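You operate a simulated robot arm through the tools that you are given. There is no shell and no other tool.

The job below is to be done with a simulated two-armed robot. You get a single attempt, and the scene is never put back.

Task
Drain the filter bowl into the steel cup and put the cup back.
Fine: cup under the filter drain, open it till the bowl is empty, shut it; no water beside the cup; open no other valve, leave the regulator. Set down upright: steel cup.
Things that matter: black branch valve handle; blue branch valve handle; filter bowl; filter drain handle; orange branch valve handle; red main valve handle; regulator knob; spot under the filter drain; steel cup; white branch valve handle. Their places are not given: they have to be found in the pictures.

Only the result counts: the job must be done as asked and must still hold three seconds after the hand-in. Knocking over, shifting, dropping, spilling or breaking anything else fails it.

Robot
Two 7-joint arms with fingered hands on one trunk that stands fixed in place. Base frame: the origin is at the foot of the trunk, x ahead of it, y to its left, z up. Readings come in cm, degrees, newtons and seconds.
The left shoulder is at [8.7, 18.6, 110.5], the right one opposite. With the tool pointing down near the work surface each hand reaches from about 10 to 80 cm from the base axis, measured 20 degrees to its own side. Payload 3.6 kg a hand.
The TCP of each hand is the grasp point between the finger pads, 2.6 cm short of the fingertips. In the tool frame z runs along the fingers and y along their closing line. The gripper opens to 8.8 cm; its body begins 3 cm behind the TCP. The gripper is a hand of 3 fingers: y runs from the thumb to the fingers, the wrist lies at [-1.7, -9.8, -16.4] in the tool frame.
Orientation is that of the tool frame in the base frame, as a unit quaternion [x, y, z, w]. With the fingers straight down and the wrist toward the robot, the tool's x, y and z point along [0, 1, 0], [1, 0, 0] and [0, 0, -1] of the base frame.

Tools
- The arms move only by the tool jog_arm. It takes "left_steps", "right_steps" or both (then of equal length, played together; a hand with none holds still); each is text: rows parted by semicolons, each of 6 numbers parted by spaces: the shift along the tool's x, y, z in units of 25 mm (1.0 is 25 mm), then the turn, a rotation vector about the tool's x, y, z in units of 5 degrees (1.0 is 5 degrees). In form: dx dy dz wx wy wz; .... A call has 1 to 20 rows; each row shifts and turns the commanded pose from where the row before left it, along the tool's axes as they then stand. A call with a number of a shift or a turn outside -1 to 1 is refused whole. A row lasts 0.2 s, in which the tool goes at most 5 cm and 8.6 degrees; a call with a longer step from one row to the next is refused whole. A pose out of reach is approached as far as the arm can. The call stops where the force on the tool passes 90 N (or 10 N more than at its start, if that is more) or the arm is blocked; 0.2 s more then pass. In this call time passes only in rows, and 0.2 s behind the last. The reply holds the time, the measured pose of the TCP, the force on the tool along the base axes, the opening and the grip force, in the units named above and with some noise, with the torque about the TCP (base axes, N m) and any sound that the robot's microphone picked up.
- Cameras (640 x 400 px; columns grow to the right, rows downward): "scene" is now at [24.2, -4.01, 105.73]; the picture's right is [-0.46, -0.89, 0.00], its down [0.14, -0.07, -0.99] and it looks along [0.88, -0.45, 0.16] (base axes); focal length 214 px, centre (320, 200). "left" rides on the left gripper at [-5.6, -8, -10.2] in its tool frame; the picture's right is [-0.73, -0.32, 0.60], its down [0.62, -0.66, 0.41] and it looks along [0.27, 0.68, 0.69] (tool axes); focal length 247 px, centre (320, 200). "right" rides on the right gripper at [5.6, -8, -10.2] in its tool frame; the picture's right is [-0.73, 0.32, -0.60], its down [-0.62, -0.66, 0.41] and it looks along [-0.27, 0.68, 0.69] (tool axes); focal length 247 px, centre (320, 200).
- capture(camera): a new picture of that camera. No time passes.
- lift_body(by): moves the trunk up (or, below 0, down) by that many cm; the arms and the scene camera ride with it, the base frame stays. It gives what a move gives, with no picture.
- curl_fingers(fingers, thumb_bend, thumb_turn, hand): sets how far each is bent, from 0 (flat) to 1 (curled in); at 0.3 the hand is open as for a grip, at 0.7 the pads meet at the TCP. One left out holds its place. A second passes; each finger stops where it meets its share of the squeeze, and holds until it gets a number again. It is the only way to open and close the hand. It gives what a move gives, with no picture; readings hold the bend of each and the force on the fingers (four entries, about 0 where the hand has none), thumb and palm. thumb_turn goes from beside the hand (0) to across from the fingers (1), as for a grip.
- pan_tilt(pan, tilt): turns the head with the scene camera to pan (to the left, within 60 degrees either way) and tilt (down, from -29 to 69), counted from straight ahead of the robot (the tilt from the chest, where the trunk bows). It gives what a move gives.
- point_at(camera, pixels): there is no depth. For up to 12 entries [column, row, z] of the newest picture of that camera ("zoom" is the newest enlarged one), the place [x, y] in the base frame at which the ray of that pixel passes the height z, good to about 0.2 cm. No time passes.
- enlarge(camera, box): a new picture of the part [left, top, right, bottom] of that camera's present view, enlarged. No time passes.
- close_job(): hands the job in; it is judged then, once.

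Leave the grippers open and the arms clear of the work at the hand-in unless told otherwise.

The tools are called after "Call:" by a JSON object that holds its "method" and its "body". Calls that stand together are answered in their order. jog_arm: Moves the arms, as the interface text tells. Its arguments: {"type":"object","properties":{"left_steps":{"type":"string"},"right_steps":{"type":"string"}},"required":[]} The other tools are called the same way: lift_body (by) moves the trunk up or down; curl_fingers (fingers, thumb_bend, thumb_turn, hand) moves the fingers one by one; pan_tilt (pan, tilt) turns the head that bears the scene camera; capture (camera) takes a picture; point_at (camera, pixels) gives the place at which the rays of pixels pass given heights; enlarge (camera, box) takes an enlarged picture of a part of a camera's view; close_job () hands the job in.

At the start:

```text
time: 0.0
left_position: [41.26, -0.09, 123.75]
left_tcp_rot: [0.707, 0.707, 0.0, 0.0]
left_ft_force: [0.2, 0.6, 0.9]
left_ft_torque: [-0.01, 0.04, -0.01]
left_gripper_width: 8.75
left_gripper_force: 0.2
left_shape: jaw
left_bend: [0.3, 0.3, 0.98]
left_finger forces: [0.0, 0.1, 0.0, 0.0, 0.0, 0.0]
right_position: [33.64, -40.01, 118.43]
right_tcp_rot: [0.706, 0.708, 0.0, -0.001]
right_ft_force: [0.4, 0.0, 0.9]
right_ft_torque: [-0.01, 0.02, 0.0]
right_gripper_width: 8.77
right_gripper_force: 0.1
right_shape: jaw
right_bend: [0.3, 0.3, 0.98]
right_finger forces: [0.0, 0.0, 0.0, 0.0, 0.0, 0.0]
trunk travel left (down, up): [-25.0, 50.7]
head pan, tilt (commanded): [-27.3, -9.3]
```

scene: 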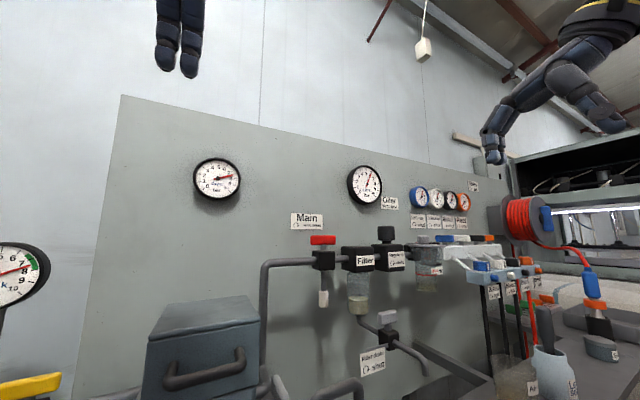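
right: 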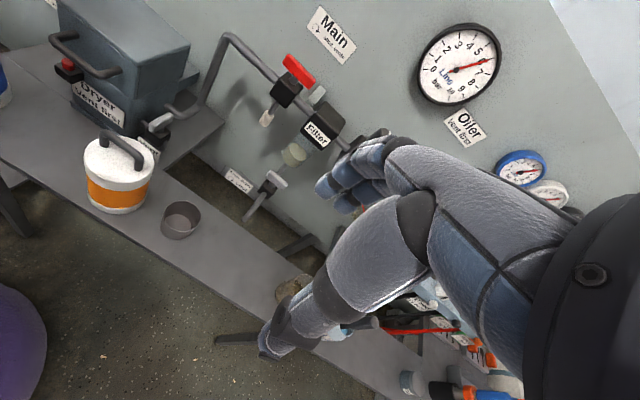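
left: 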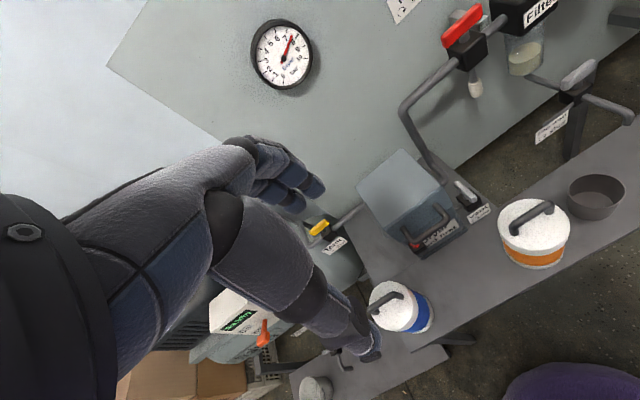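

I see the panel with the filter (around col 360, row 260), and its drain valve with grey handle (col 388, row 317). The steel cup seems to be the dark open cylinder on the bench in the wrist pictures. I will tilt the head down to see the bench.

Call:
{"method": "pan_tilt", "body": {"pan": -10, "tilt": 30}}

```text
time: 1.1
left_position: [41.3, -0.08, 123.68]
left_tcp_rot: [0.707, 0.707, -0.001, -0.001]
left_ft_force: [0.1, 0.5, 0.3]
left_ft_torque: [-0.01, 0.0, 0.0]
left_gripper_width: 8.76
left_gripper_force: 0.2
left_shape: jaw
left_bend: [0.3, 0.3, 0.98]
left_finger forces: [0.0, 0.1, 0.0, 0.0, 0.0, 0.0]
right_position: [33.74, -39.99, 118.51]
right_tcp_rot: [0.707, 0.707, 0.0, -0.001]
right_ft_force: [0.9, -0.5, -0.4]
right_ft_torque: [0.02, -0.01, -0.02]
right_gripper_width: 8.77
right_gripper_force: 0.0
right_shape: jaw
right_bend: [0.3, 0.3, 0.98]
right_finger forces: [0.0, 0.0, 0.0, 0.1, 0.0, 0.1]
trunk travel left (down, up): [-25.0, 50.7]
head pan, tilt (commanded): [-10.0, 30.0]
```

Head moved; now a new scene picture.

Call:
{"method": "capture", "body": {"camera": "scene"}}

Call:
{"method": "capture", "body": {"camera": "right"}}

Call:
{"method": "capture", "body": {"camera": "left"}}

```text
taken
```

scene: 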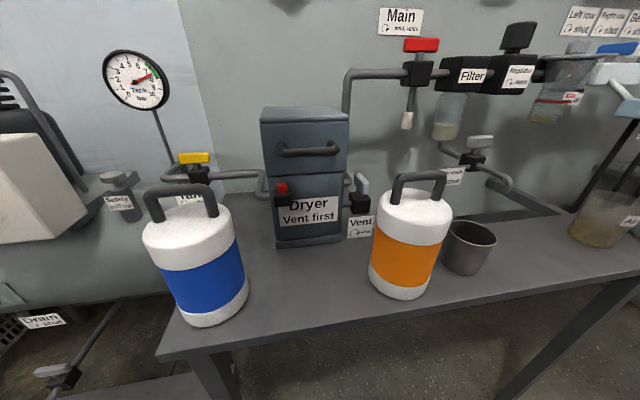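

```text
taken
```

right: 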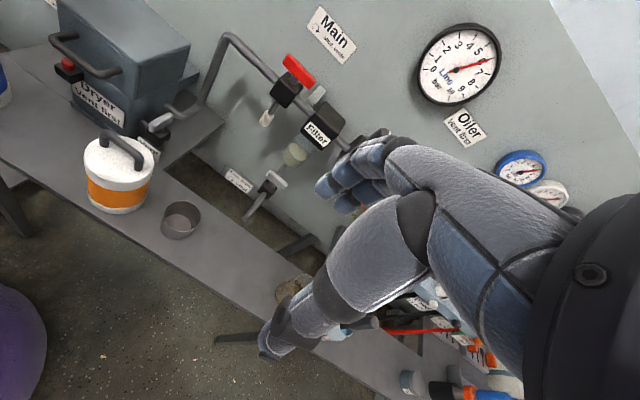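

```text
taken
```

left: 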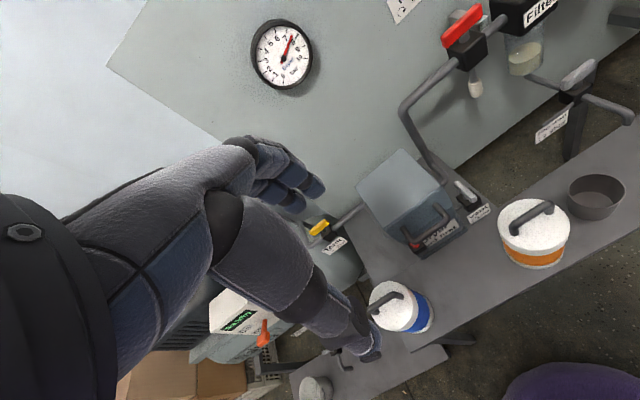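

The steel cup is at about (470, 247) next to the orange canister. The drain valve is at (478, 150). I turn the head right to centre them.

Call:
{"method": "pan_tilt", "body": {"pan": -30, "tilt": 30}}

Call:
{"method": "capture", "body": {"camera": "scene"}}

Call:
{"method": "enlarge", "body": {"camera": "scene", "box": [220, 100, 460, 250]}}

```text
time: 1.9
left_position: [41.13, -0.18, 123.75]
left_tcp_rot: [0.707, 0.707, 0.0, 0.0]
left_ft_force: [0.1, -0.2, 0.5]
left_ft_torque: [0.0, 0.02, 0.0]
left_gripper_width: 8.77
left_gripper_force: 0.1
left_shape: jaw
left_bend: [0.3, 0.3, 0.98]
left_finger forces: [0.0, 0.0, 0.0, 0.0, 0.1, 0.0]
right_position: [33.64, -40.05, 118.5]
right_tcp_rot: [0.707, 0.707, -0.001, -0.001]
right_ft_force: [0.0, -0.3, -0.3]
right_ft_torque: [-0.02, 0.02, -0.02]
right_gripper_width: 8.79
right_gripper_force: 0.0
right_shape: jaw
right_bend: [0.3, 0.3, 0.98]
right_finger forces: [0.0, 0.0, 0.0, 0.1, 0.0, 0.1]
trunk travel left (down, up): [-25.0, 50.7]
head pan, tilt (commanded): [-30.0, 30.0]
```

```text
taken
```

scene: 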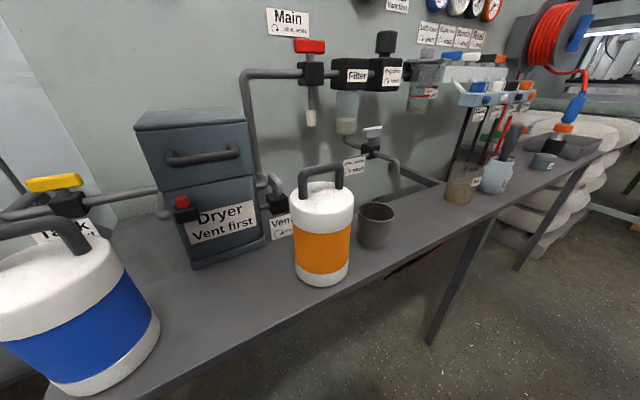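

```text
2.67 times, centred on (340, 175) of scene
```

zoom: 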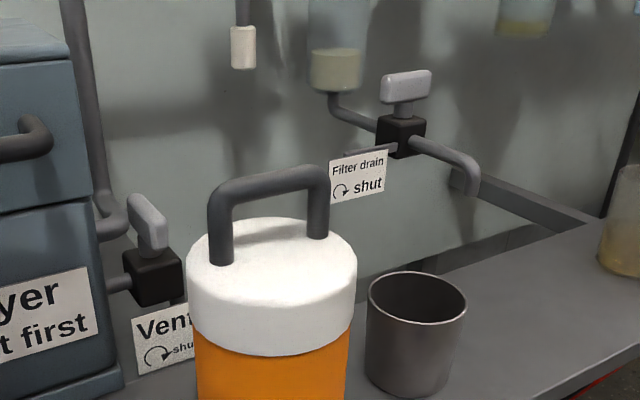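

Filter drain valve: body at zoom (400,136), handle at (405,87), outlet pipe bending down at (475,180). The cup at zoom (415,330). I'll triangulate heights from several cameras.

Call:
{"method": "point_at", "body": {"camera": "scene", "pixels": [[374, 243, 75], [374, 243, 80], [374, 243, 85], [374, 243, 70], [377, 210, 80], [377, 210, 90], [371, 133, 90], [371, 133, 100], [397, 172, 85], [397, 172, 95], [347, 130, 90], [347, 130, 100]]}}

Call:
{"method": "point_at", "body": {"camera": "right", "pixels": [[180, 235, 70], [180, 235, 75], [180, 235, 80], [181, 216, 80], [181, 216, 85], [181, 216, 90], [275, 179, 90], [275, 179, 100], [247, 219, 85], [247, 219, 95], [294, 155, 90], [294, 155, 100]]}}

Call:
{"method": "point_at", "body": {"camera": "left", "pixels": [[592, 215, 70], [592, 215, 75], [592, 215, 80], [597, 190, 80], [597, 190, 85], [597, 190, 90], [580, 75, 90], [580, 75, 100], [632, 119, 85], [632, 119, 95], [524, 62, 90], [524, 62, 100]]}}

```text
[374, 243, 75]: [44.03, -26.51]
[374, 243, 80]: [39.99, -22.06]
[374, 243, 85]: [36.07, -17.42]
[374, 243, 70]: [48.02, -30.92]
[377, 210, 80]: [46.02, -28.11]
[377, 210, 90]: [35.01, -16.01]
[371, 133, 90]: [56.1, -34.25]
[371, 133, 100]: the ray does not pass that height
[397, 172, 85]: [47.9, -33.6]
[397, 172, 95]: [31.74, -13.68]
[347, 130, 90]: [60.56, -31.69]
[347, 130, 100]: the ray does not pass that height
```

```text
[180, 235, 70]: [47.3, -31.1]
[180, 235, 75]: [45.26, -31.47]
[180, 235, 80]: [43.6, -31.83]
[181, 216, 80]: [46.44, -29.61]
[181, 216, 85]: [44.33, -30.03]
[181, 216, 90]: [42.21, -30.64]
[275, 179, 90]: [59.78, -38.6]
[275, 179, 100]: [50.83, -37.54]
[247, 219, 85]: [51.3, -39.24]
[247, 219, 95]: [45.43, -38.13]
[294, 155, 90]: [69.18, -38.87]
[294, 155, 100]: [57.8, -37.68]
```

```text
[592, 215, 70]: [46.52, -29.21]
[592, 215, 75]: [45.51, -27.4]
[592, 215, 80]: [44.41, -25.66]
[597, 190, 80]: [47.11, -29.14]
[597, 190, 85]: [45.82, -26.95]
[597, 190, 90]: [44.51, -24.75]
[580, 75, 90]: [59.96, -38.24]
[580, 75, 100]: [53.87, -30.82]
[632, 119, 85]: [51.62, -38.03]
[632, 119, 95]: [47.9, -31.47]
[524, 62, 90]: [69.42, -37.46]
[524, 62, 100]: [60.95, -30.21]
```

Estimates: cup rim centre about (47.1, -29.5, 79), bench about z 70, drain handle about (61, -39, 88), outlet tip about (52.6, -39.4, 82.5). I'll enlarge the wrist views and the scene for detail.

Call:
{"method": "enlarge", "body": {"camera": "left", "box": [480, 0, 640, 240]}}

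Call:
{"method": "enlarge", "body": {"camera": "right", "box": [140, 100, 360, 300]}}

Call:
{"method": "enlarge", "body": {"camera": "scene", "box": [320, 100, 440, 260]}}

```text
1.67 times, centred on (560, 120) of left
```

zoom: 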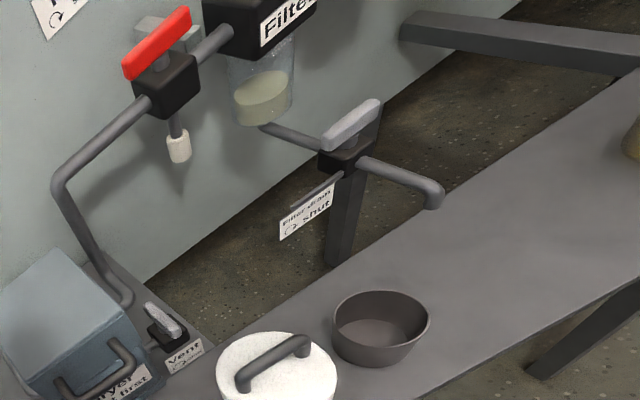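

```text
2.00 times, centred on (250, 200) of right
```

zoom: 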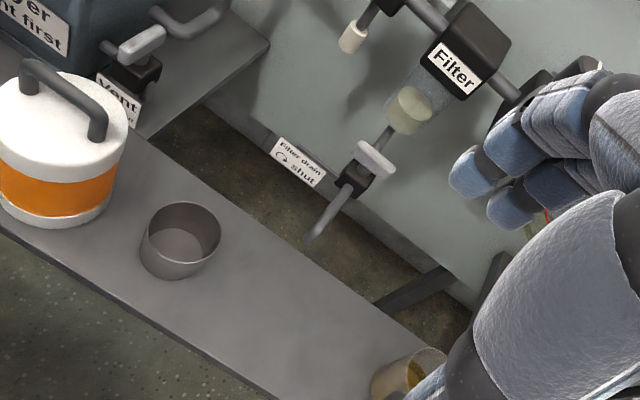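

```text
2.50 times, centred on (380, 180) of scene
```

zoom: 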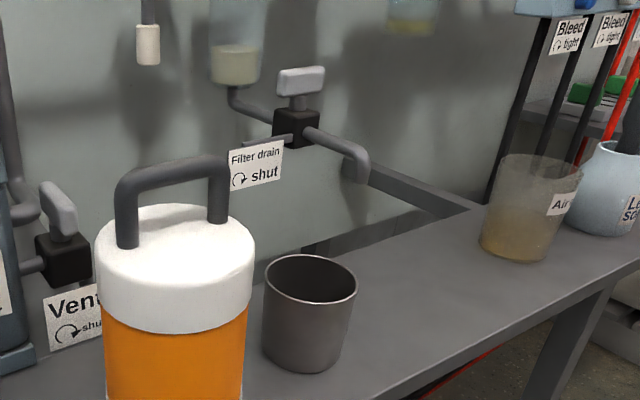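

I'll collect more points: handle ends, bench edge, other objects near the cup (orange canister, brown glass), and the bowl.

Call:
{"method": "enlarge", "body": {"camera": "right", "box": [140, 100, 360, 300]}}

Call:
{"method": "point_at", "body": {"camera": "zoom", "pixels": [[359, 147, 88], [392, 173, 88], [355, 180, 86], [310, 240, 83], [140, 240, 79], [221, 235, 79], [182, 280, 70], [310, 255, 70], [390, 395, 70], [60, 228, 70], [395, 360, 78], [408, 108, 90]]}}

Call:
{"method": "enlarge", "body": {"camera": "left", "box": [480, 0, 640, 240]}}

Call:
{"method": "point_at", "body": {"camera": "zoom", "pixels": [[323, 145, 88], [381, 104, 88], [345, 157, 86], [434, 205, 83], [333, 325, 79], [430, 325, 79], [378, 365, 70], [350, 265, 70], [640, 120, 70], [263, 100, 88], [263, 100, 90], [263, 100, 86]]}}

```text
2.00 times, centred on (250, 200) of right
```

zoom: 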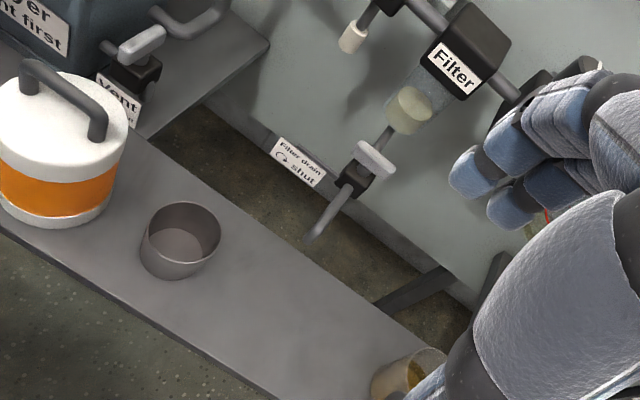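

```text
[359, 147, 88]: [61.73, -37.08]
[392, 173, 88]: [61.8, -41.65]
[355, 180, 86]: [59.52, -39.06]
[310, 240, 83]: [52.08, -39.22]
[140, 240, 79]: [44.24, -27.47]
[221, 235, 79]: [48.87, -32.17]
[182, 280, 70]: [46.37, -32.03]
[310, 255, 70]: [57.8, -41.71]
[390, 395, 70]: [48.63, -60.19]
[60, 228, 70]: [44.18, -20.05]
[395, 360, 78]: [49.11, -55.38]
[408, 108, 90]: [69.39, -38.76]
```

```text
1.67 times, centred on (560, 120) of left
```

zoom: 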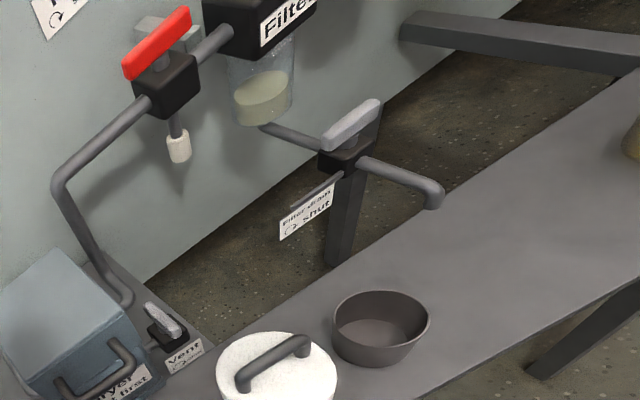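

```text
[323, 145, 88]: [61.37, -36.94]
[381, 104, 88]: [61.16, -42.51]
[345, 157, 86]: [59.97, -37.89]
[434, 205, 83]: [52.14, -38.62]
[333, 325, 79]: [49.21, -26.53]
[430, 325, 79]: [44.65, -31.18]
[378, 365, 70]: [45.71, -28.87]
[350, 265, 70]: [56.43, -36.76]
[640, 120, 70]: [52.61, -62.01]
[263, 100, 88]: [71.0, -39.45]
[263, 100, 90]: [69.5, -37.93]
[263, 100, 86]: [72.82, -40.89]
```

Handle bar spans about (61.5,-37) to (61.5,-42) at z≈88 (along y, so shut across the pipe). Now look at the right hand itself to learn its shape.

Call:
{"method": "pan_tilt", "body": {"pan": -60, "tilt": 0}}

Call:
{"method": "capture", "body": {"camera": "scene"}}

```text
time: 2.8
left_position: [41.24, -0.3, 123.65]
left_tcp_rot: [0.708, 0.707, 0.0, 0.0]
left_ft_force: [-0.6, -0.2, 0.5]
left_ft_torque: [0.0, 0.0, 0.01]
left_gripper_width: 8.78
left_gripper_force: 0.0
left_shape: jaw
left_bend: [0.3, 0.3, 0.98]
left_finger forces: [0.1, 0.0, 0.0, 0.0, 0.0, 0.0]
right_position: [33.58, -40.04, 118.55]
right_tcp_rot: [0.707, 0.707, -0.001, -0.001]
right_ft_force: [-0.4, 0.6, 0.5]
right_ft_torque: [-0.01, -0.01, 0.03]
right_gripper_width: 8.74
right_gripper_force: 0.1
right_shape: jaw
right_bend: [0.3, 0.3, 0.98]
right_finger forces: [0.0, 0.1, 0.0, 0.0, 0.1, 0.0]
trunk travel left (down, up): [-25.0, 50.7]
head pan, tilt (commanded): [-60.0, 0.0]
```

```text
taken
```

scene: 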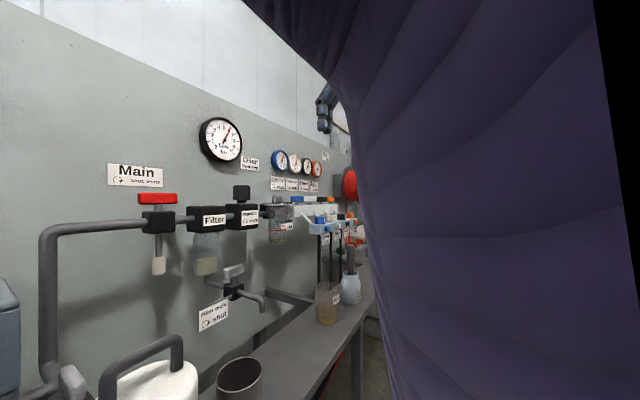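

The upper arm blocks the view. I'll bring the right hand forward and down a bit in free space (to about (42,-42,103)), so that the head camera can see it.

Call:
{"method": "jog_arm", "body": {"right_steps": "0 0.5 1 0 0 0; 0 0.5 1 0 0 0; 0 0.5 1 0 0 0; 0 0.5 1 0 0 0; 0 0.5 1 0 0 0; 0 0.5 1 0 0 0"}}

Call:
{"method": "pan_tilt", "body": {"pan": -45, "tilt": 15}}

Call:
{"method": "capture", "body": {"camera": "scene"}}

Call:
{"method": "capture", "body": {"camera": "right"}}

```text
time: 4.2
left_position: [41.31, -0.12, 123.68]
left_tcp_rot: [0.708, 0.706, 0.0, 0.001]
left_ft_force: [0.4, -0.1, 0.8]
left_ft_torque: [0.0, 0.0, 0.0]
left_gripper_width: 8.79
left_gripper_force: 0.0
left_shape: jaw
left_bend: [0.3, 0.3, 0.98]
left_finger forces: [0.0, 0.0, 0.0, 0.0, 0.0, 0.0]
right_position: [40.89, -40.06, 103.35]
right_tcp_rot: [0.707, 0.708, 0.0, -0.001]
right_ft_force: [0.3, 0.3, 0.5]
right_ft_torque: [0.03, -0.02, 0.0]
right_gripper_width: 8.75
right_gripper_force: 0.2
right_shape: jaw
right_bend: [0.3, 0.3, 0.98]
right_finger forces: [0.0, 0.0, 0.1, 0.0, 0.0, 0.1]
trunk travel left (down, up): [-25.0, 50.7]
head pan, tilt (commanded): [-60.0, 0.0]
```

```text
time: 5.0
left_position: [41.26, -0.13, 123.73]
left_tcp_rot: [0.707, 0.708, 0.0, -0.001]
left_ft_force: [-0.2, 0.4, 0.2]
left_ft_torque: [0.02, -0.02, -0.01]
left_gripper_width: 8.77
left_gripper_force: 0.2
left_shape: jaw
left_bend: [0.3, 0.3, 0.98]
left_finger forces: [0.0, 0.0, 0.1, 0.1, 0.1, 0.1]
right_position: [40.88, -40.02, 103.49]
right_tcp_rot: [0.707, 0.707, 0.0, -0.001]
right_ft_force: [-0.2, 0.2, 0.0]
right_ft_torque: [-0.01, 0.01, 0.02]
right_gripper_width: 8.78
right_gripper_force: 0.0
right_shape: jaw
right_bend: [0.3, 0.3, 0.98]
right_finger forces: [0.0, 0.0, 0.0, 0.0, 0.0, 0.1]
trunk travel left (down, up): [-25.0, 50.7]
head pan, tilt (commanded): [-45.0, 15.0]
```

```text
taken
```

scene: 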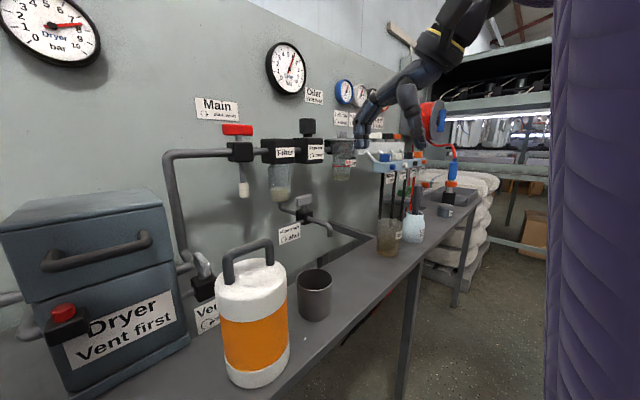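

```text
taken
```

right: 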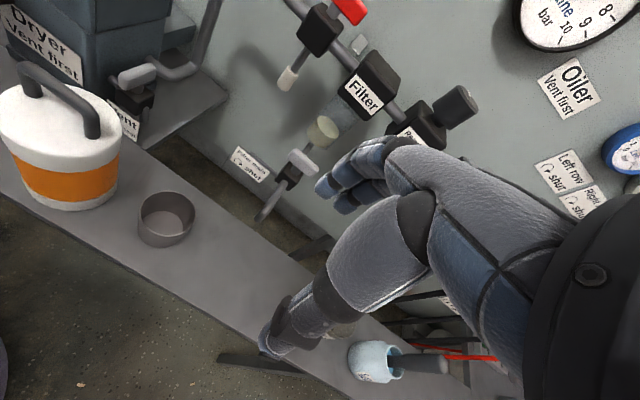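

The hand appears at (400,90) in the scene. I enlarge it to see its shape.

Call:
{"method": "enlarge", "body": {"camera": "scene", "box": [330, 0, 530, 170]}}

Call:
{"method": "enlarge", "body": {"camera": "right", "box": [100, 60, 360, 260]}}

Call:
{"method": "point_at", "body": {"camera": "zoom", "pixels": [[90, 329, 79], [226, 347, 79], [153, 400, 70], [426, 237, 88], [497, 250, 88], [395, 375, 83], [40, 320, 70], [460, 300, 88], [555, 165, 90], [555, 165, 88], [590, 220, 92], [440, 400, 70]]}}

```text
2.35 times, centred on (430, 85) of scene
```

zoom: 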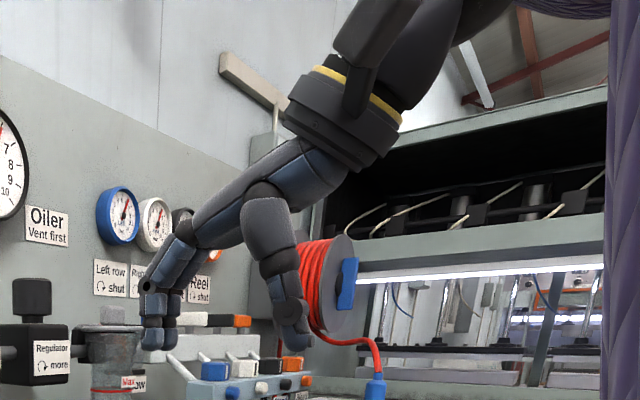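

```text
2.00 times, centred on (230, 160) of right
```

zoom: 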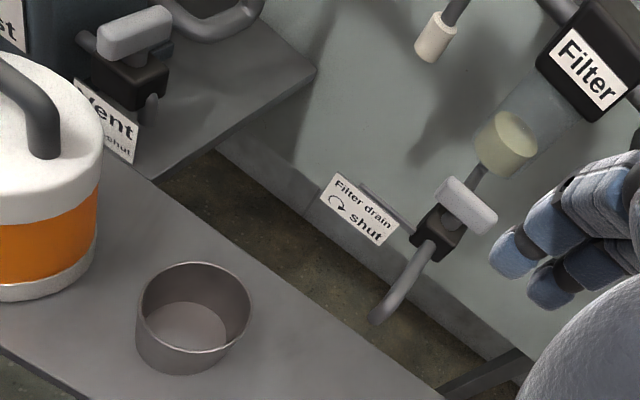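

```text
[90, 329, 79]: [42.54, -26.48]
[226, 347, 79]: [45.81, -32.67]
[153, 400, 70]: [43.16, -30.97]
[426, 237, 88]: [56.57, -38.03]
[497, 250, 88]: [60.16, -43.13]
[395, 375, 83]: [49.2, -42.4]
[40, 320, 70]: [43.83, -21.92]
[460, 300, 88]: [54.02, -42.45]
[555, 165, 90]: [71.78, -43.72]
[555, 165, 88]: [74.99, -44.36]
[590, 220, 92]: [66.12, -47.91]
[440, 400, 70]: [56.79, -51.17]
```

Now point at the right pixels in this picture: cup rim (137,315),(251,300),(194,308); handle ends (437,187),(497,220); outlet tip (378,318); bench back edge (300,292).

Call:
{"method": "point_at", "body": {"camera": "zoom", "pixels": [[137, 312, 79], [251, 305, 79], [194, 263, 79], [190, 354, 79], [180, 374, 70], [441, 181, 88], [494, 226, 88], [378, 318, 82.5], [300, 290, 70], [190, 208, 70], [30, 375, 70], [490, 165, 89]]}}

```text
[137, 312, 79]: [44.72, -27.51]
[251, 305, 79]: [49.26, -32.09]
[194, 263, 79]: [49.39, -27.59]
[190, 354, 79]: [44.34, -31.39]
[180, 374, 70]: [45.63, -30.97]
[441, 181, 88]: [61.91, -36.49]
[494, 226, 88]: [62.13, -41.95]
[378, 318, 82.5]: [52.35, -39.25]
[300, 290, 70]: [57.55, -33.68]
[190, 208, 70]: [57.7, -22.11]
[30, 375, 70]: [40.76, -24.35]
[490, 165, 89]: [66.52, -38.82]
```

Cup rim ≈ (46.9,-29.6) at z 79, diameter ≈ 6.4; bench x from 40.5 to 57.6; spot under drain ≈ (52.3,-39.3). Now locate the orange canister edges and brown glass to know the clearances.

Call:
{"method": "point_at", "body": {"camera": "left", "pixels": [[497, 230, 84], [571, 235, 84], [533, 199, 84], [566, 258, 70], [533, 269, 70], [500, 252, 70]]}}

Call:
{"method": "point_at", "body": {"camera": "scene", "pixels": [[222, 378, 70], [255, 388, 70], [289, 362, 70], [288, 285, 84], [216, 300, 84], [378, 252, 70], [388, 258, 70], [399, 252, 70], [410, 243, 70], [299, 310, 70], [315, 321, 70], [331, 310, 70]]}}

Call:
{"method": "capture", "body": {"camera": "left"}}

```text
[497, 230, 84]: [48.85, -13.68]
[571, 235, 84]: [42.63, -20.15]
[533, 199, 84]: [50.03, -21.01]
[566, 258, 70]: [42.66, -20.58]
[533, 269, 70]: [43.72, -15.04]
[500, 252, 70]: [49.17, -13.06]
```

```text
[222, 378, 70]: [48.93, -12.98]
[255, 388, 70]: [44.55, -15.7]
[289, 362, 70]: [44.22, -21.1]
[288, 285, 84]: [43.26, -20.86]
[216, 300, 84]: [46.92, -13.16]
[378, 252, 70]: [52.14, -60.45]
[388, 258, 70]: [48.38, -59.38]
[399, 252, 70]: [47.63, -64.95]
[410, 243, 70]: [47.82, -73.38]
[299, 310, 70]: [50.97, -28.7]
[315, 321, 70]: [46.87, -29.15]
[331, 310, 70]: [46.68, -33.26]
```

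```text
taken
```

left: 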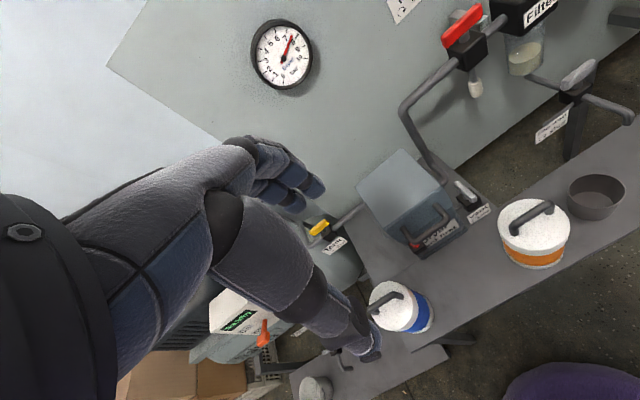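

Canister centre ≈ (46,-17), radius ≈ 4.6; glass ≈ (50,-61). I need a better bench height, so I enlarge the scene at the bench edge and cup base.

Call:
{"method": "enlarge", "body": {"camera": "scene", "box": [260, 200, 460, 400]}}

Call:
{"method": "enlarge", "body": {"camera": "right", "box": [60, 140, 340, 340]}}

Call:
{"method": "enlarge", "body": {"camera": "left", "box": [480, 100, 640, 260]}}

```text
2.00 times, centred on (360, 300) of scene
```

zoom: 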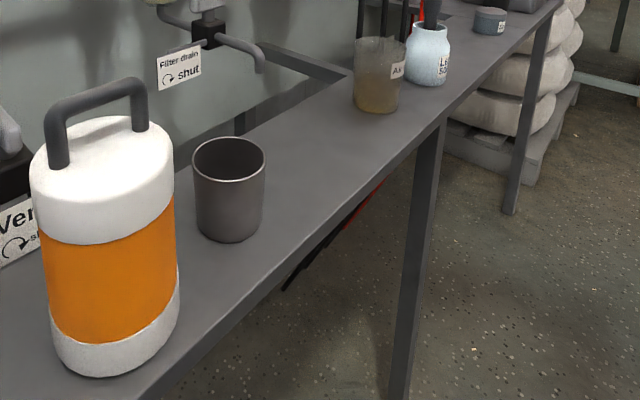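

```text
2.00 times, centred on (200, 240) of right
```

zoom: 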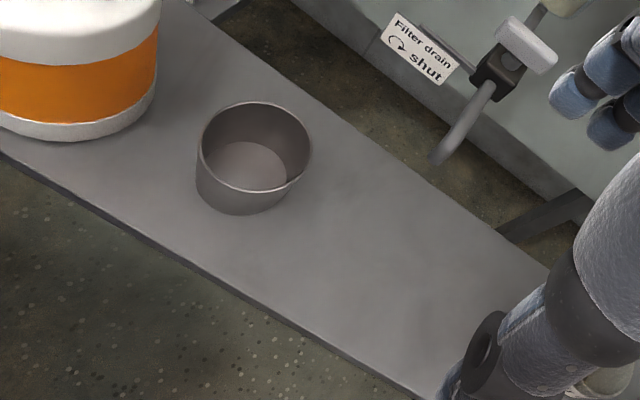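

```text
2.50 times, centred on (560, 180) of left
```

zoom: 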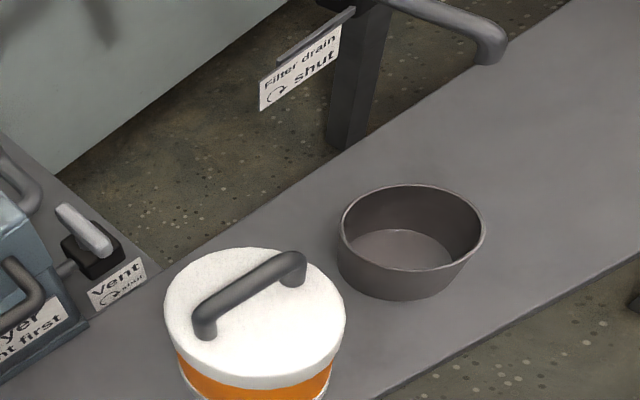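

I'll query the cup's inner-bottom centre and edge features from both wrist pictures at several heights.

Call:
{"method": "point_at", "body": {"camera": "right", "pixels": [[163.5, 224, 69], [163.5, 224, 71], [163.5, 224, 73], [110, 275, 69], [110, 275, 71], [110, 275, 73], [260, 187, 69], [260, 187, 73], [157, 246, 69], [157, 246, 71], [157, 246, 73], [139, 233, 71]]}}

Call:
{"method": "point_at", "body": {"camera": "left", "pixels": [[592, 201, 69], [592, 201, 71], [592, 201, 73], [600, 250, 69], [600, 250, 71], [600, 250, 73], [576, 152, 69], [576, 152, 73], [590, 220, 69], [590, 220, 71], [590, 220, 73], [571, 208, 71]]}}

Call:
{"method": "point_at", "body": {"camera": "scene", "pixels": [[314, 320.5, 69], [314, 320.5, 71], [314, 320.5, 73], [314, 320.5, 75], [354, 300, 69], [354, 300, 71], [354, 300, 73], [314, 280, 78], [314, 280, 79], [314, 280, 80]]}}

```text
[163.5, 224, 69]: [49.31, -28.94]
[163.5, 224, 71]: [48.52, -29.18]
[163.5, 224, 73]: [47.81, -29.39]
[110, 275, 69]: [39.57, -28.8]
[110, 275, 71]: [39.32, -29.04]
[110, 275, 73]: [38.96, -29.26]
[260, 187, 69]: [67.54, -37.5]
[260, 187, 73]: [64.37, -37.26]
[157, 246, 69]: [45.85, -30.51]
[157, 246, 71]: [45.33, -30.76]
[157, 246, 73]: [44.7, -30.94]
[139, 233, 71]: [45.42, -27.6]
```

```text
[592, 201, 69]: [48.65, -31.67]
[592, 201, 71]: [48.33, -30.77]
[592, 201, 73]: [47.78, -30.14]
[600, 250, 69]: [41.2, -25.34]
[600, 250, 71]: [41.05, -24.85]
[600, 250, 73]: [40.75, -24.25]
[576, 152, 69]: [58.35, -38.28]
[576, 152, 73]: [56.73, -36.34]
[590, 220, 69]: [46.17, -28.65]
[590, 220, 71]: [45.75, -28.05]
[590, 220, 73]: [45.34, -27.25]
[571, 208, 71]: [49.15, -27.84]
```

```text
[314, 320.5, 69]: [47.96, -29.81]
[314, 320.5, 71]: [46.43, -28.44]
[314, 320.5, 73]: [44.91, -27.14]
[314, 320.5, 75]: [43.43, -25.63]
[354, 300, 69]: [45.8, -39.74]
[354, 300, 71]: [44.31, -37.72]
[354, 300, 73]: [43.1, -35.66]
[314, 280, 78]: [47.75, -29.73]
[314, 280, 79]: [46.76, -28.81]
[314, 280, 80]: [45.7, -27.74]
```

Bench looks to be around z 72 and the cup rim around 78. I will now turn the right hand in free space into a side-grasp pose: yaw 30° clockwise, then tilt about its y so the fingers point left-forward with the palm low.

Call:
{"method": "jog_arm", "body": {"right_steps": "0 0 0 0 0 1; 0 0 0 0 0 1; 0 0 0 0 0 1; 0 0 0 0 0 1; 0 0 0 0 0 1; 0 0 0 0 0 1; 0 0 0 0 1 0; 0 0 0 0 1 0; 0 0 0 0 1 0; 0 0 0 0 1 0; 0 0 0 0 1 0; 0 0 0 0 1 0; 0 0 0 0 1 0; 0 0 0 0 1 0; 0 0 0 0 1 0; 0 0 0 0 1 0; 0 0 0 0 1 0; 0 0 0 0 1 0; 0 0 0 0 1 0; 0 0 0 0 1 0"}}

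Call:
{"method": "capture", "body": {"camera": "scene"}}

Call:
{"method": "capture", "body": {"camera": "right"}}

```text
time: 9.2
left_position: [41.25, -0.17, 123.6]
left_tcp_rot: [0.708, 0.706, 0.0, 0.0]
left_ft_force: [0.6, -0.1, -0.7]
left_ft_torque: [0.01, 0.0, 0.0]
left_gripper_width: 8.77
left_gripper_force: 0.0
left_shape: jaw
left_bend: [0.3, 0.3, 0.98]
left_finger forces: [0.0, 0.0, 0.0, 0.0, 0.0, 0.0]
right_position: [41.21, -39.94, 103.53]
right_tcp_rot: [0.709, 0.409, 0.498, -0.287]
right_ft_force: [0.3, -0.3, 0.8]
right_ft_torque: [0.0, -0.03, -0.01]
right_gripper_width: 8.79
right_gripper_force: 0.0
right_shape: jaw
right_bend: [0.3, 0.3, 0.98]
right_finger forces: [0.0, 0.0, 0.0, 0.1, 0.1, 0.0]
trunk travel left (down, up): [-25.0, 50.7]
head pan, tilt (commanded): [-45.0, 15.0]
```

```text
taken
```

scene: 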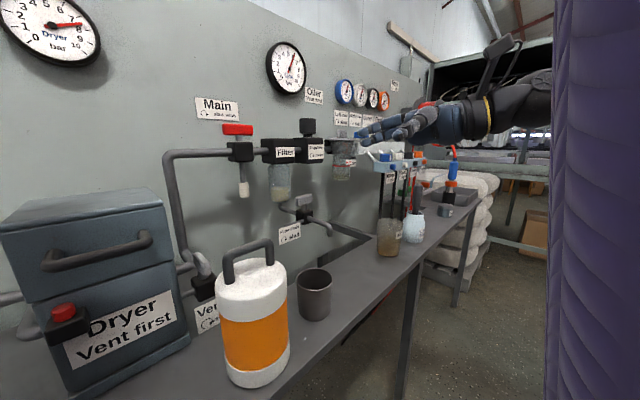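

```text
taken
```

right: 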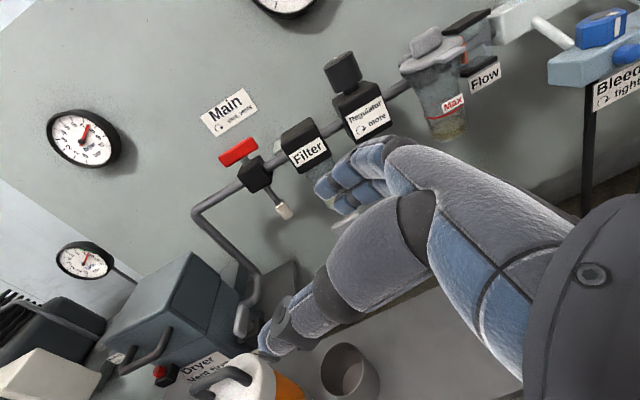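

Tilt is now 70°. I enlarge the hand in the scene view to judge its vertical extent.

Call:
{"method": "enlarge", "body": {"camera": "scene", "box": [320, 60, 560, 210]}}

```text
2.67 times, centred on (440, 135) of scene
```

zoom: 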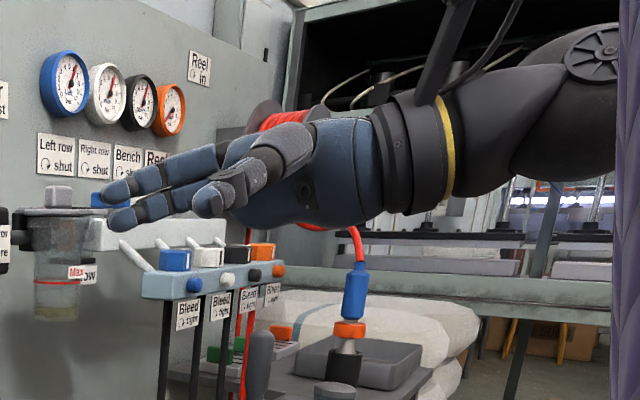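

The hand has two fingers and a thumb; at this tilt its lowest parts are ~1.5–2 cm below the TCP. I lower it straight down about 20 cm (tool shift -0.94 x, +0.342 z per row), staying front-right of the cup.

Call:
{"method": "jog_arm", "body": {"right_steps": "-0.94 0 0.342 0 0 0; -0.94 0 0.342 0 0 0; -0.94 0 0.342 0 0 0; -0.94 0 0.342 0 0 0; -0.94 0 0.342 0 0 0; -0.94 0 0.342 0 0 0; -0.94 0 0.342 0 0 0; -0.94 0 0.342 0 0 0"}}

Call:
{"method": "pan_tilt", "body": {"pan": -45, "tilt": 30}}

Call:
{"method": "capture", "body": {"camera": "scene"}}

Call:
{"method": "capture", "body": {"camera": "right"}}

```text
time: 11.0
left_position: [41.33, -0.12, 123.74]
left_tcp_rot: [0.707, 0.707, 0.001, 0.0]
left_ft_force: [0.3, 0.8, -0.4]
left_ft_torque: [-0.02, 0.0, -0.01]
left_gripper_width: 8.78
left_gripper_force: 0.0
left_shape: jaw
left_bend: [0.3, 0.3, 0.98]
left_finger forces: [0.0, 0.0, 0.1, 0.0, 0.1, 0.0]
right_position: [40.09, -40.05, 87.32]
right_tcp_rot: [0.709, 0.411, 0.493, -0.292]
right_ft_force: [-0.6, -0.4, 0.4]
right_ft_torque: [-0.02, -0.02, -0.01]
right_gripper_width: 8.79
right_gripper_force: 0.0
right_shape: jaw
right_bend: [0.3, 0.3, 0.98]
right_finger forces: [0.0, 0.0, 0.1, 0.0, 0.1, 0.1]
right hand out of reach, approached as far as the arm can: row 7, 8
trunk travel left (down, up): [-25.0, 50.7]
head pan, tilt (commanded): [-45.0, 15.0]
```

```text
time: 11.8
left_position: [41.34, -0.03, 123.66]
left_tcp_rot: [0.707, 0.707, 0.0, 0.0]
left_ft_force: [0.8, 0.1, -0.4]
left_ft_torque: [-0.01, -0.01, 0.01]
left_gripper_width: 8.76
left_gripper_force: 0.1
left_shape: jaw
left_bend: [0.3, 0.3, 0.98]
left_finger forces: [0.0, 0.1, 0.1, 0.0, 0.0, 0.0]
right_position: [40.04, -40.18, 87.42]
right_tcp_rot: [0.709, 0.411, 0.493, -0.292]
right_ft_force: [-0.6, -0.4, -0.6]
right_ft_torque: [0.03, -0.01, 0.0]
right_gripper_width: 8.76
right_gripper_force: 0.1
right_shape: jaw
right_bend: [0.3, 0.3, 0.98]
right_finger forces: [0.0, 0.0, 0.1, 0.0, 0.0, 0.1]
trunk travel left (down, up): [-25.0, 50.7]
head pan, tilt (commanded): [-45.0, 30.0]
```

```text
taken
```

scene: 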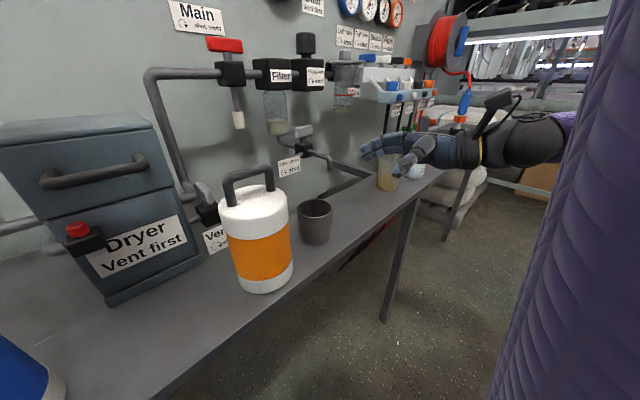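

```text
taken
```

right: 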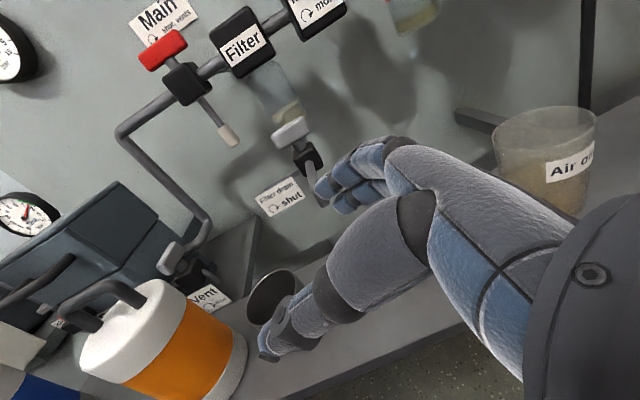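

The arm could not go lower than z≈87 in this yaw: the wrist is bent too far sideways. I raise 5 cm and turn a further 30° clockwise about the vertical (rotation -0.94 x, +0.342 z), so the hand comes from the front, which suits the arm better.

Call:
{"method": "jog_arm", "body": {"right_steps": "0.94 0 -0.342 0 0 0; 0.94 0 -0.342 0 0 0; 0.94 0 -0.342 0 0 0; 0 0 0 -0.94 0 0.342; 0 0 0 -0.94 0 0.342; 0 0 0 -0.94 0 0.342; 0 0 0 -0.94 0 0.342; 0 0 0 -0.94 0 0.342; 0 0 0 -0.94 0 0.342"}}

Call:
{"method": "capture", "body": {"camera": "scene"}}

Call:
{"method": "capture", "body": {"camera": "right"}}

```text
time: 13.8
left_position: [41.28, -0.26, 123.66]
left_tcp_rot: [0.707, 0.707, 0.0, 0.0]
left_ft_force: [-0.3, -0.4, -0.6]
left_ft_torque: [0.0, 0.02, -0.02]
left_gripper_width: 8.8
left_gripper_force: 0.1
left_shape: jaw
left_bend: [0.3, 0.3, 0.98]
left_finger forces: [0.0, 0.0, 0.1, 0.0, 0.2, 0.0]
right_position: [41.4, -41.43, 93.95]
right_tcp_rot: [0.791, 0.212, 0.554, -0.149]
right_ft_force: [-0.1, 0.4, 0.7]
right_ft_torque: [0.01, -0.02, 0.0]
right_gripper_width: 8.78
right_gripper_force: 0.0
right_shape: jaw
right_bend: [0.3, 0.3, 0.98]
right_finger forces: [0.0, 0.0, 0.1, 0.0, 0.2, 0.0]
right hand out of reach, approached as far as the arm can: row 8, 9
trunk travel left (down, up): [-25.0, 50.7]
head pan, tilt (commanded): [-45.0, 30.0]
```

```text
taken
```

scene: 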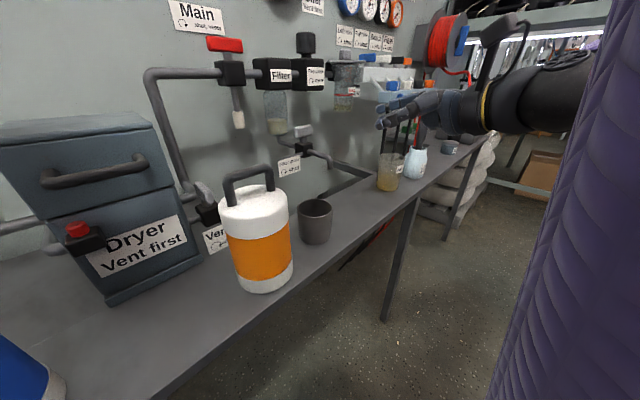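

```text
taken
```

right: 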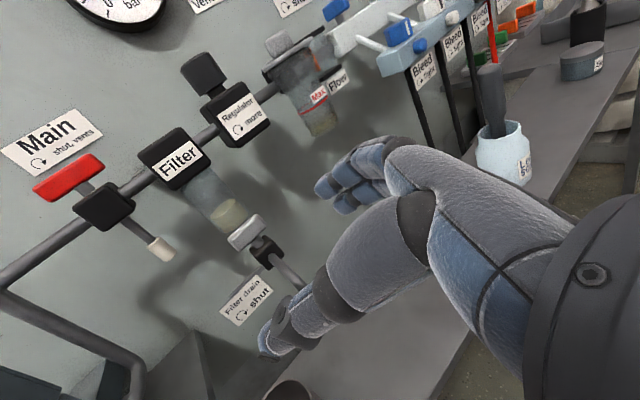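

Orientation is now exactly as wanted (fingers pointing forward-left, slightly down), but the wrist is too close to the shoulder. I raise the trunk 10 cm to give the arm room.

Call:
{"method": "lift_body", "body": {"by": 10}}

```text
time: 15.1
left_position: [41.36, -0.2, 133.56]
left_tcp_rot: [0.707, 0.707, -0.001, -0.001]
left_ft_force: [0.4, 0.2, 0.6]
left_ft_torque: [-0.03, -0.01, 0.01]
left_gripper_width: 8.75
left_gripper_force: 0.1
left_shape: jaw
left_bend: [0.3, 0.3, 0.98]
left_finger forces: [0.0, 0.0, 0.0, 0.0, 0.1, 0.0]
right_position: [41.35, -41.37, 103.75]
right_tcp_rot: [0.792, 0.211, 0.553, -0.15]
right_ft_force: [0.8, -0.1, 0.0]
right_ft_torque: [0.03, -0.03, 0.01]
right_gripper_width: 8.76
right_gripper_force: 0.1
right_shape: jaw
right_bend: [0.3, 0.3, 0.98]
right_finger forces: [0.1, 0.0, 0.0, 0.0, 0.0, 0.0]
trunk travel left (down, up): [-35.0, 40.7]
head pan, tilt (commanded): [-45.0, 30.0]
```

Next I move to a stand-off point in front of the cup, about (38.5,-34.5,88), still above the bench.

Call:
{"method": "jog_arm", "body": {"right_steps": "-0.827 -0.421 0.36 0 0 0; -0.827 -0.421 0.36 0 0 0; -0.827 -0.421 0.36 0 0 0; -0.827 -0.421 0.36 0 0 0; -0.827 -0.421 0.36 0 0 0; -0.827 -0.421 0.36 0 0 0; -0.827 -0.421 0.36 0 0 0"}}

Call:
{"method": "capture", "body": {"camera": "scene"}}

Call:
{"method": "capture", "body": {"camera": "right"}}

```text
time: 16.7
left_position: [41.2, -0.13, 133.7]
left_tcp_rot: [0.707, 0.707, 0.0, 0.0]
left_ft_force: [0.0, 1.6, 0.5]
left_ft_torque: [-0.01, 0.02, 0.01]
left_gripper_width: 8.78
left_gripper_force: 0.1
left_shape: jaw
left_bend: [0.3, 0.3, 0.98]
left_finger forces: [0.1, 0.0, 0.0, 0.0, 0.0, 0.0]
right_position: [38.44, -34.53, 88.14]
right_tcp_rot: [0.791, 0.212, 0.554, -0.148]
right_ft_force: [0.3, -0.5, -0.2]
right_ft_torque: [-0.01, -0.01, 0.02]
right_gripper_width: 8.78
right_gripper_force: 0.1
right_shape: jaw
right_bend: [0.3, 0.3, 0.98]
right_finger forces: [0.0, 0.0, 0.0, 0.0, 0.1, 0.1]
trunk travel left (down, up): [-35.0, 40.7]
head pan, tilt (commanded): [-45.0, 30.0]
```

```text
taken
```

scene: 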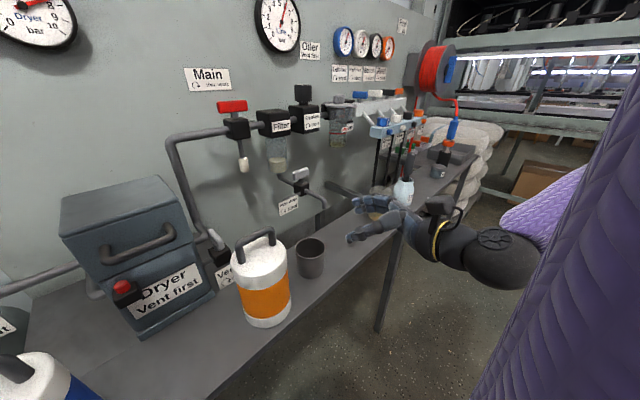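

```text
taken
```

right: 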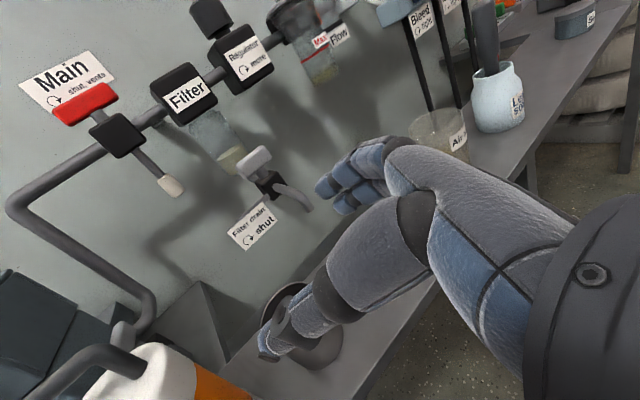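

Reached (38.4,-34.5,88.1). I tilt the head further down for a good look at hand and cup.

Call:
{"method": "pan_tilt", "body": {"pan": -45, "tilt": 45}}

Call:
{"method": "capture", "body": {"camera": "scene"}}

Call:
{"method": "enlarge", "body": {"camera": "scene", "box": [240, 100, 440, 240]}}

```text
time: 17.5
left_position: [41.34, -0.09, 133.66]
left_tcp_rot: [0.707, 0.707, 0.0, 0.0]
left_ft_force: [-0.3, 0.0, 0.3]
left_ft_torque: [-0.01, 0.0, -0.03]
left_gripper_width: 8.8
left_gripper_force: 0.2
left_shape: jaw
left_bend: [0.3, 0.3, 0.98]
left_finger forces: [0.0, 0.1, 0.0, 0.0, 0.1, 0.1]
right_position: [38.44, -34.46, 88.26]
right_tcp_rot: [0.791, 0.211, 0.554, -0.149]
right_ft_force: [-0.1, -0.2, 0.1]
right_ft_torque: [-0.02, 0.01, -0.01]
right_gripper_width: 8.78
right_gripper_force: 0.0
right_shape: jaw
right_bend: [0.3, 0.3, 0.98]
right_finger forces: [0.1, 0.0, 0.0, 0.0, 0.0, 0.0]
trunk travel left (down, up): [-35.0, 40.7]
head pan, tilt (commanded): [-45.0, 45.0]
```

```text
taken
```

scene: 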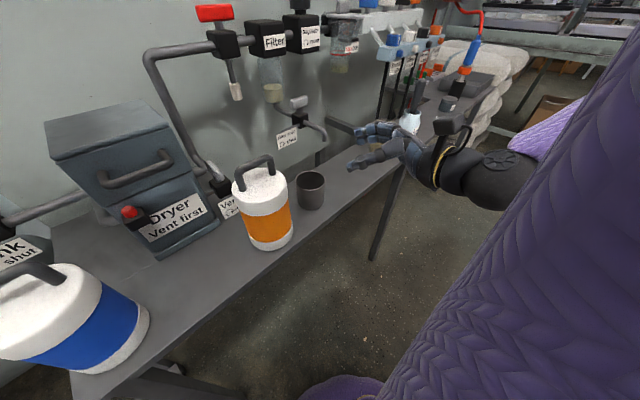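

```text
2.86 times, centred on (340, 170) of scene
```

zoom: 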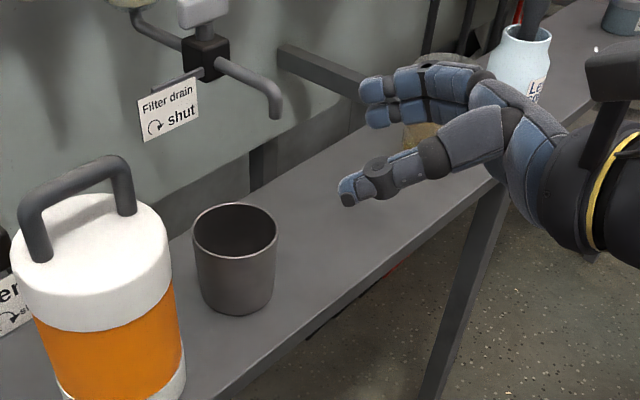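

Good view. I point at the cup rim and base and the outlet tip in this zoom.

Call:
{"method": "point_at", "body": {"camera": "zoom", "pixels": [[192, 234, 78], [278, 237, 78], [235, 231, 77], [235, 231, 78], [235, 231, 79], [237, 316, 70], [237, 316, 71], [237, 316, 72], [237, 316, 73], [275, 116, 82], [275, 116, 83], [203, 13, 88]]}}

Call:
{"method": "enlarge", "body": {"camera": "right", "box": [180, 120, 400, 400]}}

```text
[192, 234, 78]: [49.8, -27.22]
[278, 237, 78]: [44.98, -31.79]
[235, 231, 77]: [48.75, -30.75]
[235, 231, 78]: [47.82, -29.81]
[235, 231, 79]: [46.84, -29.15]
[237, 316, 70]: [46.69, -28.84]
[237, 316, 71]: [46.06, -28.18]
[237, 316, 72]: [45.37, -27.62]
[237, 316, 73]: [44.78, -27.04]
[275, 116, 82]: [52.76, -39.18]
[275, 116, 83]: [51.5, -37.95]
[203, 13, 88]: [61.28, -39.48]
```

```text
1.43 times, centred on (290, 260) of right
```

zoom: 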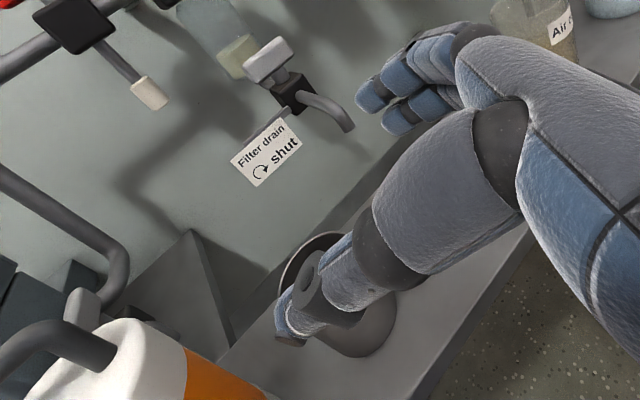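

Cup rim centre ≈ (47.35,-29.55) at z≈78.3, bench ≈ 72; outlet tip ≈ (52.6,-39.25,82.2). The hand is aligned with the cup. I lower the TCP to about z 76.

Call:
{"method": "jog_arm", "body": {"right_steps": "-0.917 0 0.333 0 0 0; -0.917 0 0.333 0 0 0; -0.917 0 0.333 0 0 0; -0.917 0 0.333 0 0 0; -0.917 0 0.333 0 0 0"}}

Call:
{"method": "capture", "body": {"camera": "scene"}}

Call:
{"method": "enlarge", "body": {"camera": "scene", "box": [240, 100, 440, 240]}}

Call:
{"method": "capture", "body": {"camera": "right"}}

```text
time: 18.7
left_position: [41.24, -0.05, 133.64]
left_tcp_rot: [0.707, 0.708, 0.0, 0.001]
left_ft_force: [0.8, 0.4, -1.0]
left_ft_torque: [-0.01, 0.03, 0.01]
left_gripper_width: 8.78
left_gripper_force: 0.0
left_shape: jaw
left_bend: [0.3, 0.3, 0.98]
left_finger forces: [0.1, 0.1, 0.0, 0.0, 0.1, 0.0]
right_position: [38.67, -34.65, 75.83]
right_tcp_rot: [0.791, 0.212, 0.554, -0.149]
right_ft_force: [0.5, -0.1, 0.4]
right_ft_torque: [-0.01, -0.03, -0.02]
right_gripper_width: 8.79
right_gripper_force: 0.1
right_shape: jaw
right_bend: [0.3, 0.3, 0.98]
right_finger forces: [0.1, 0.1, 0.0, 0.1, 0.0, 0.0]
trunk travel left (down, up): [-35.0, 40.7]
head pan, tilt (commanded): [-45.0, 45.0]
```

```text
taken
```

scene: 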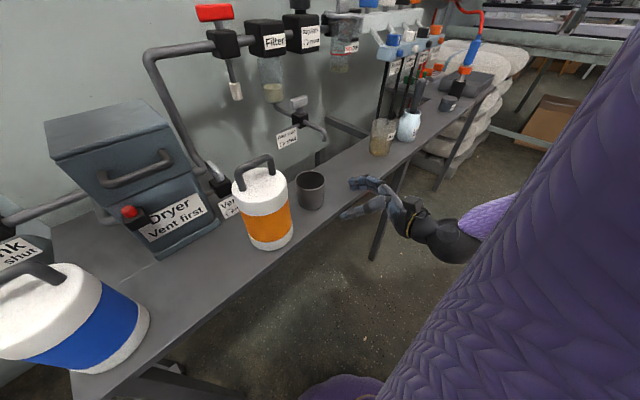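

```text
2.86 times, centred on (340, 170) of scene
```

zoom: 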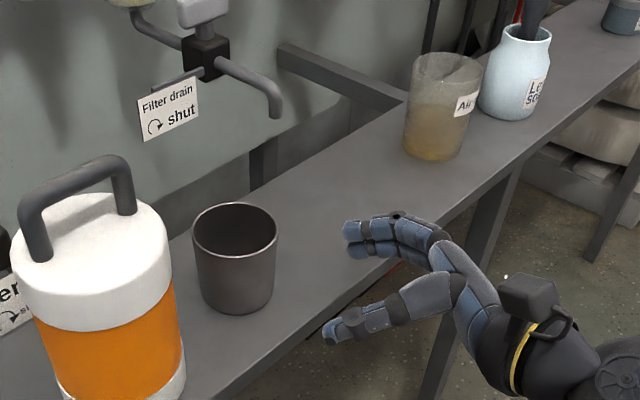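

```text
taken
```

right: 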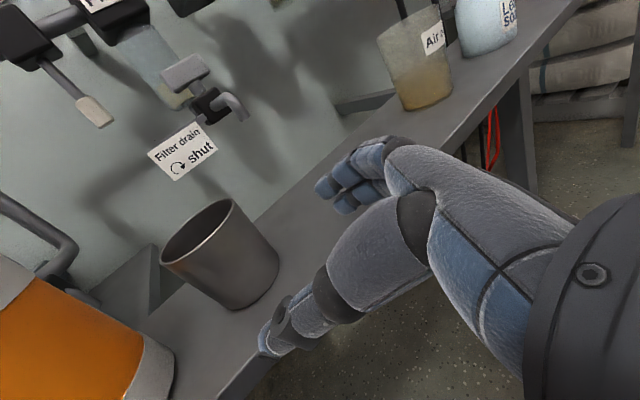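

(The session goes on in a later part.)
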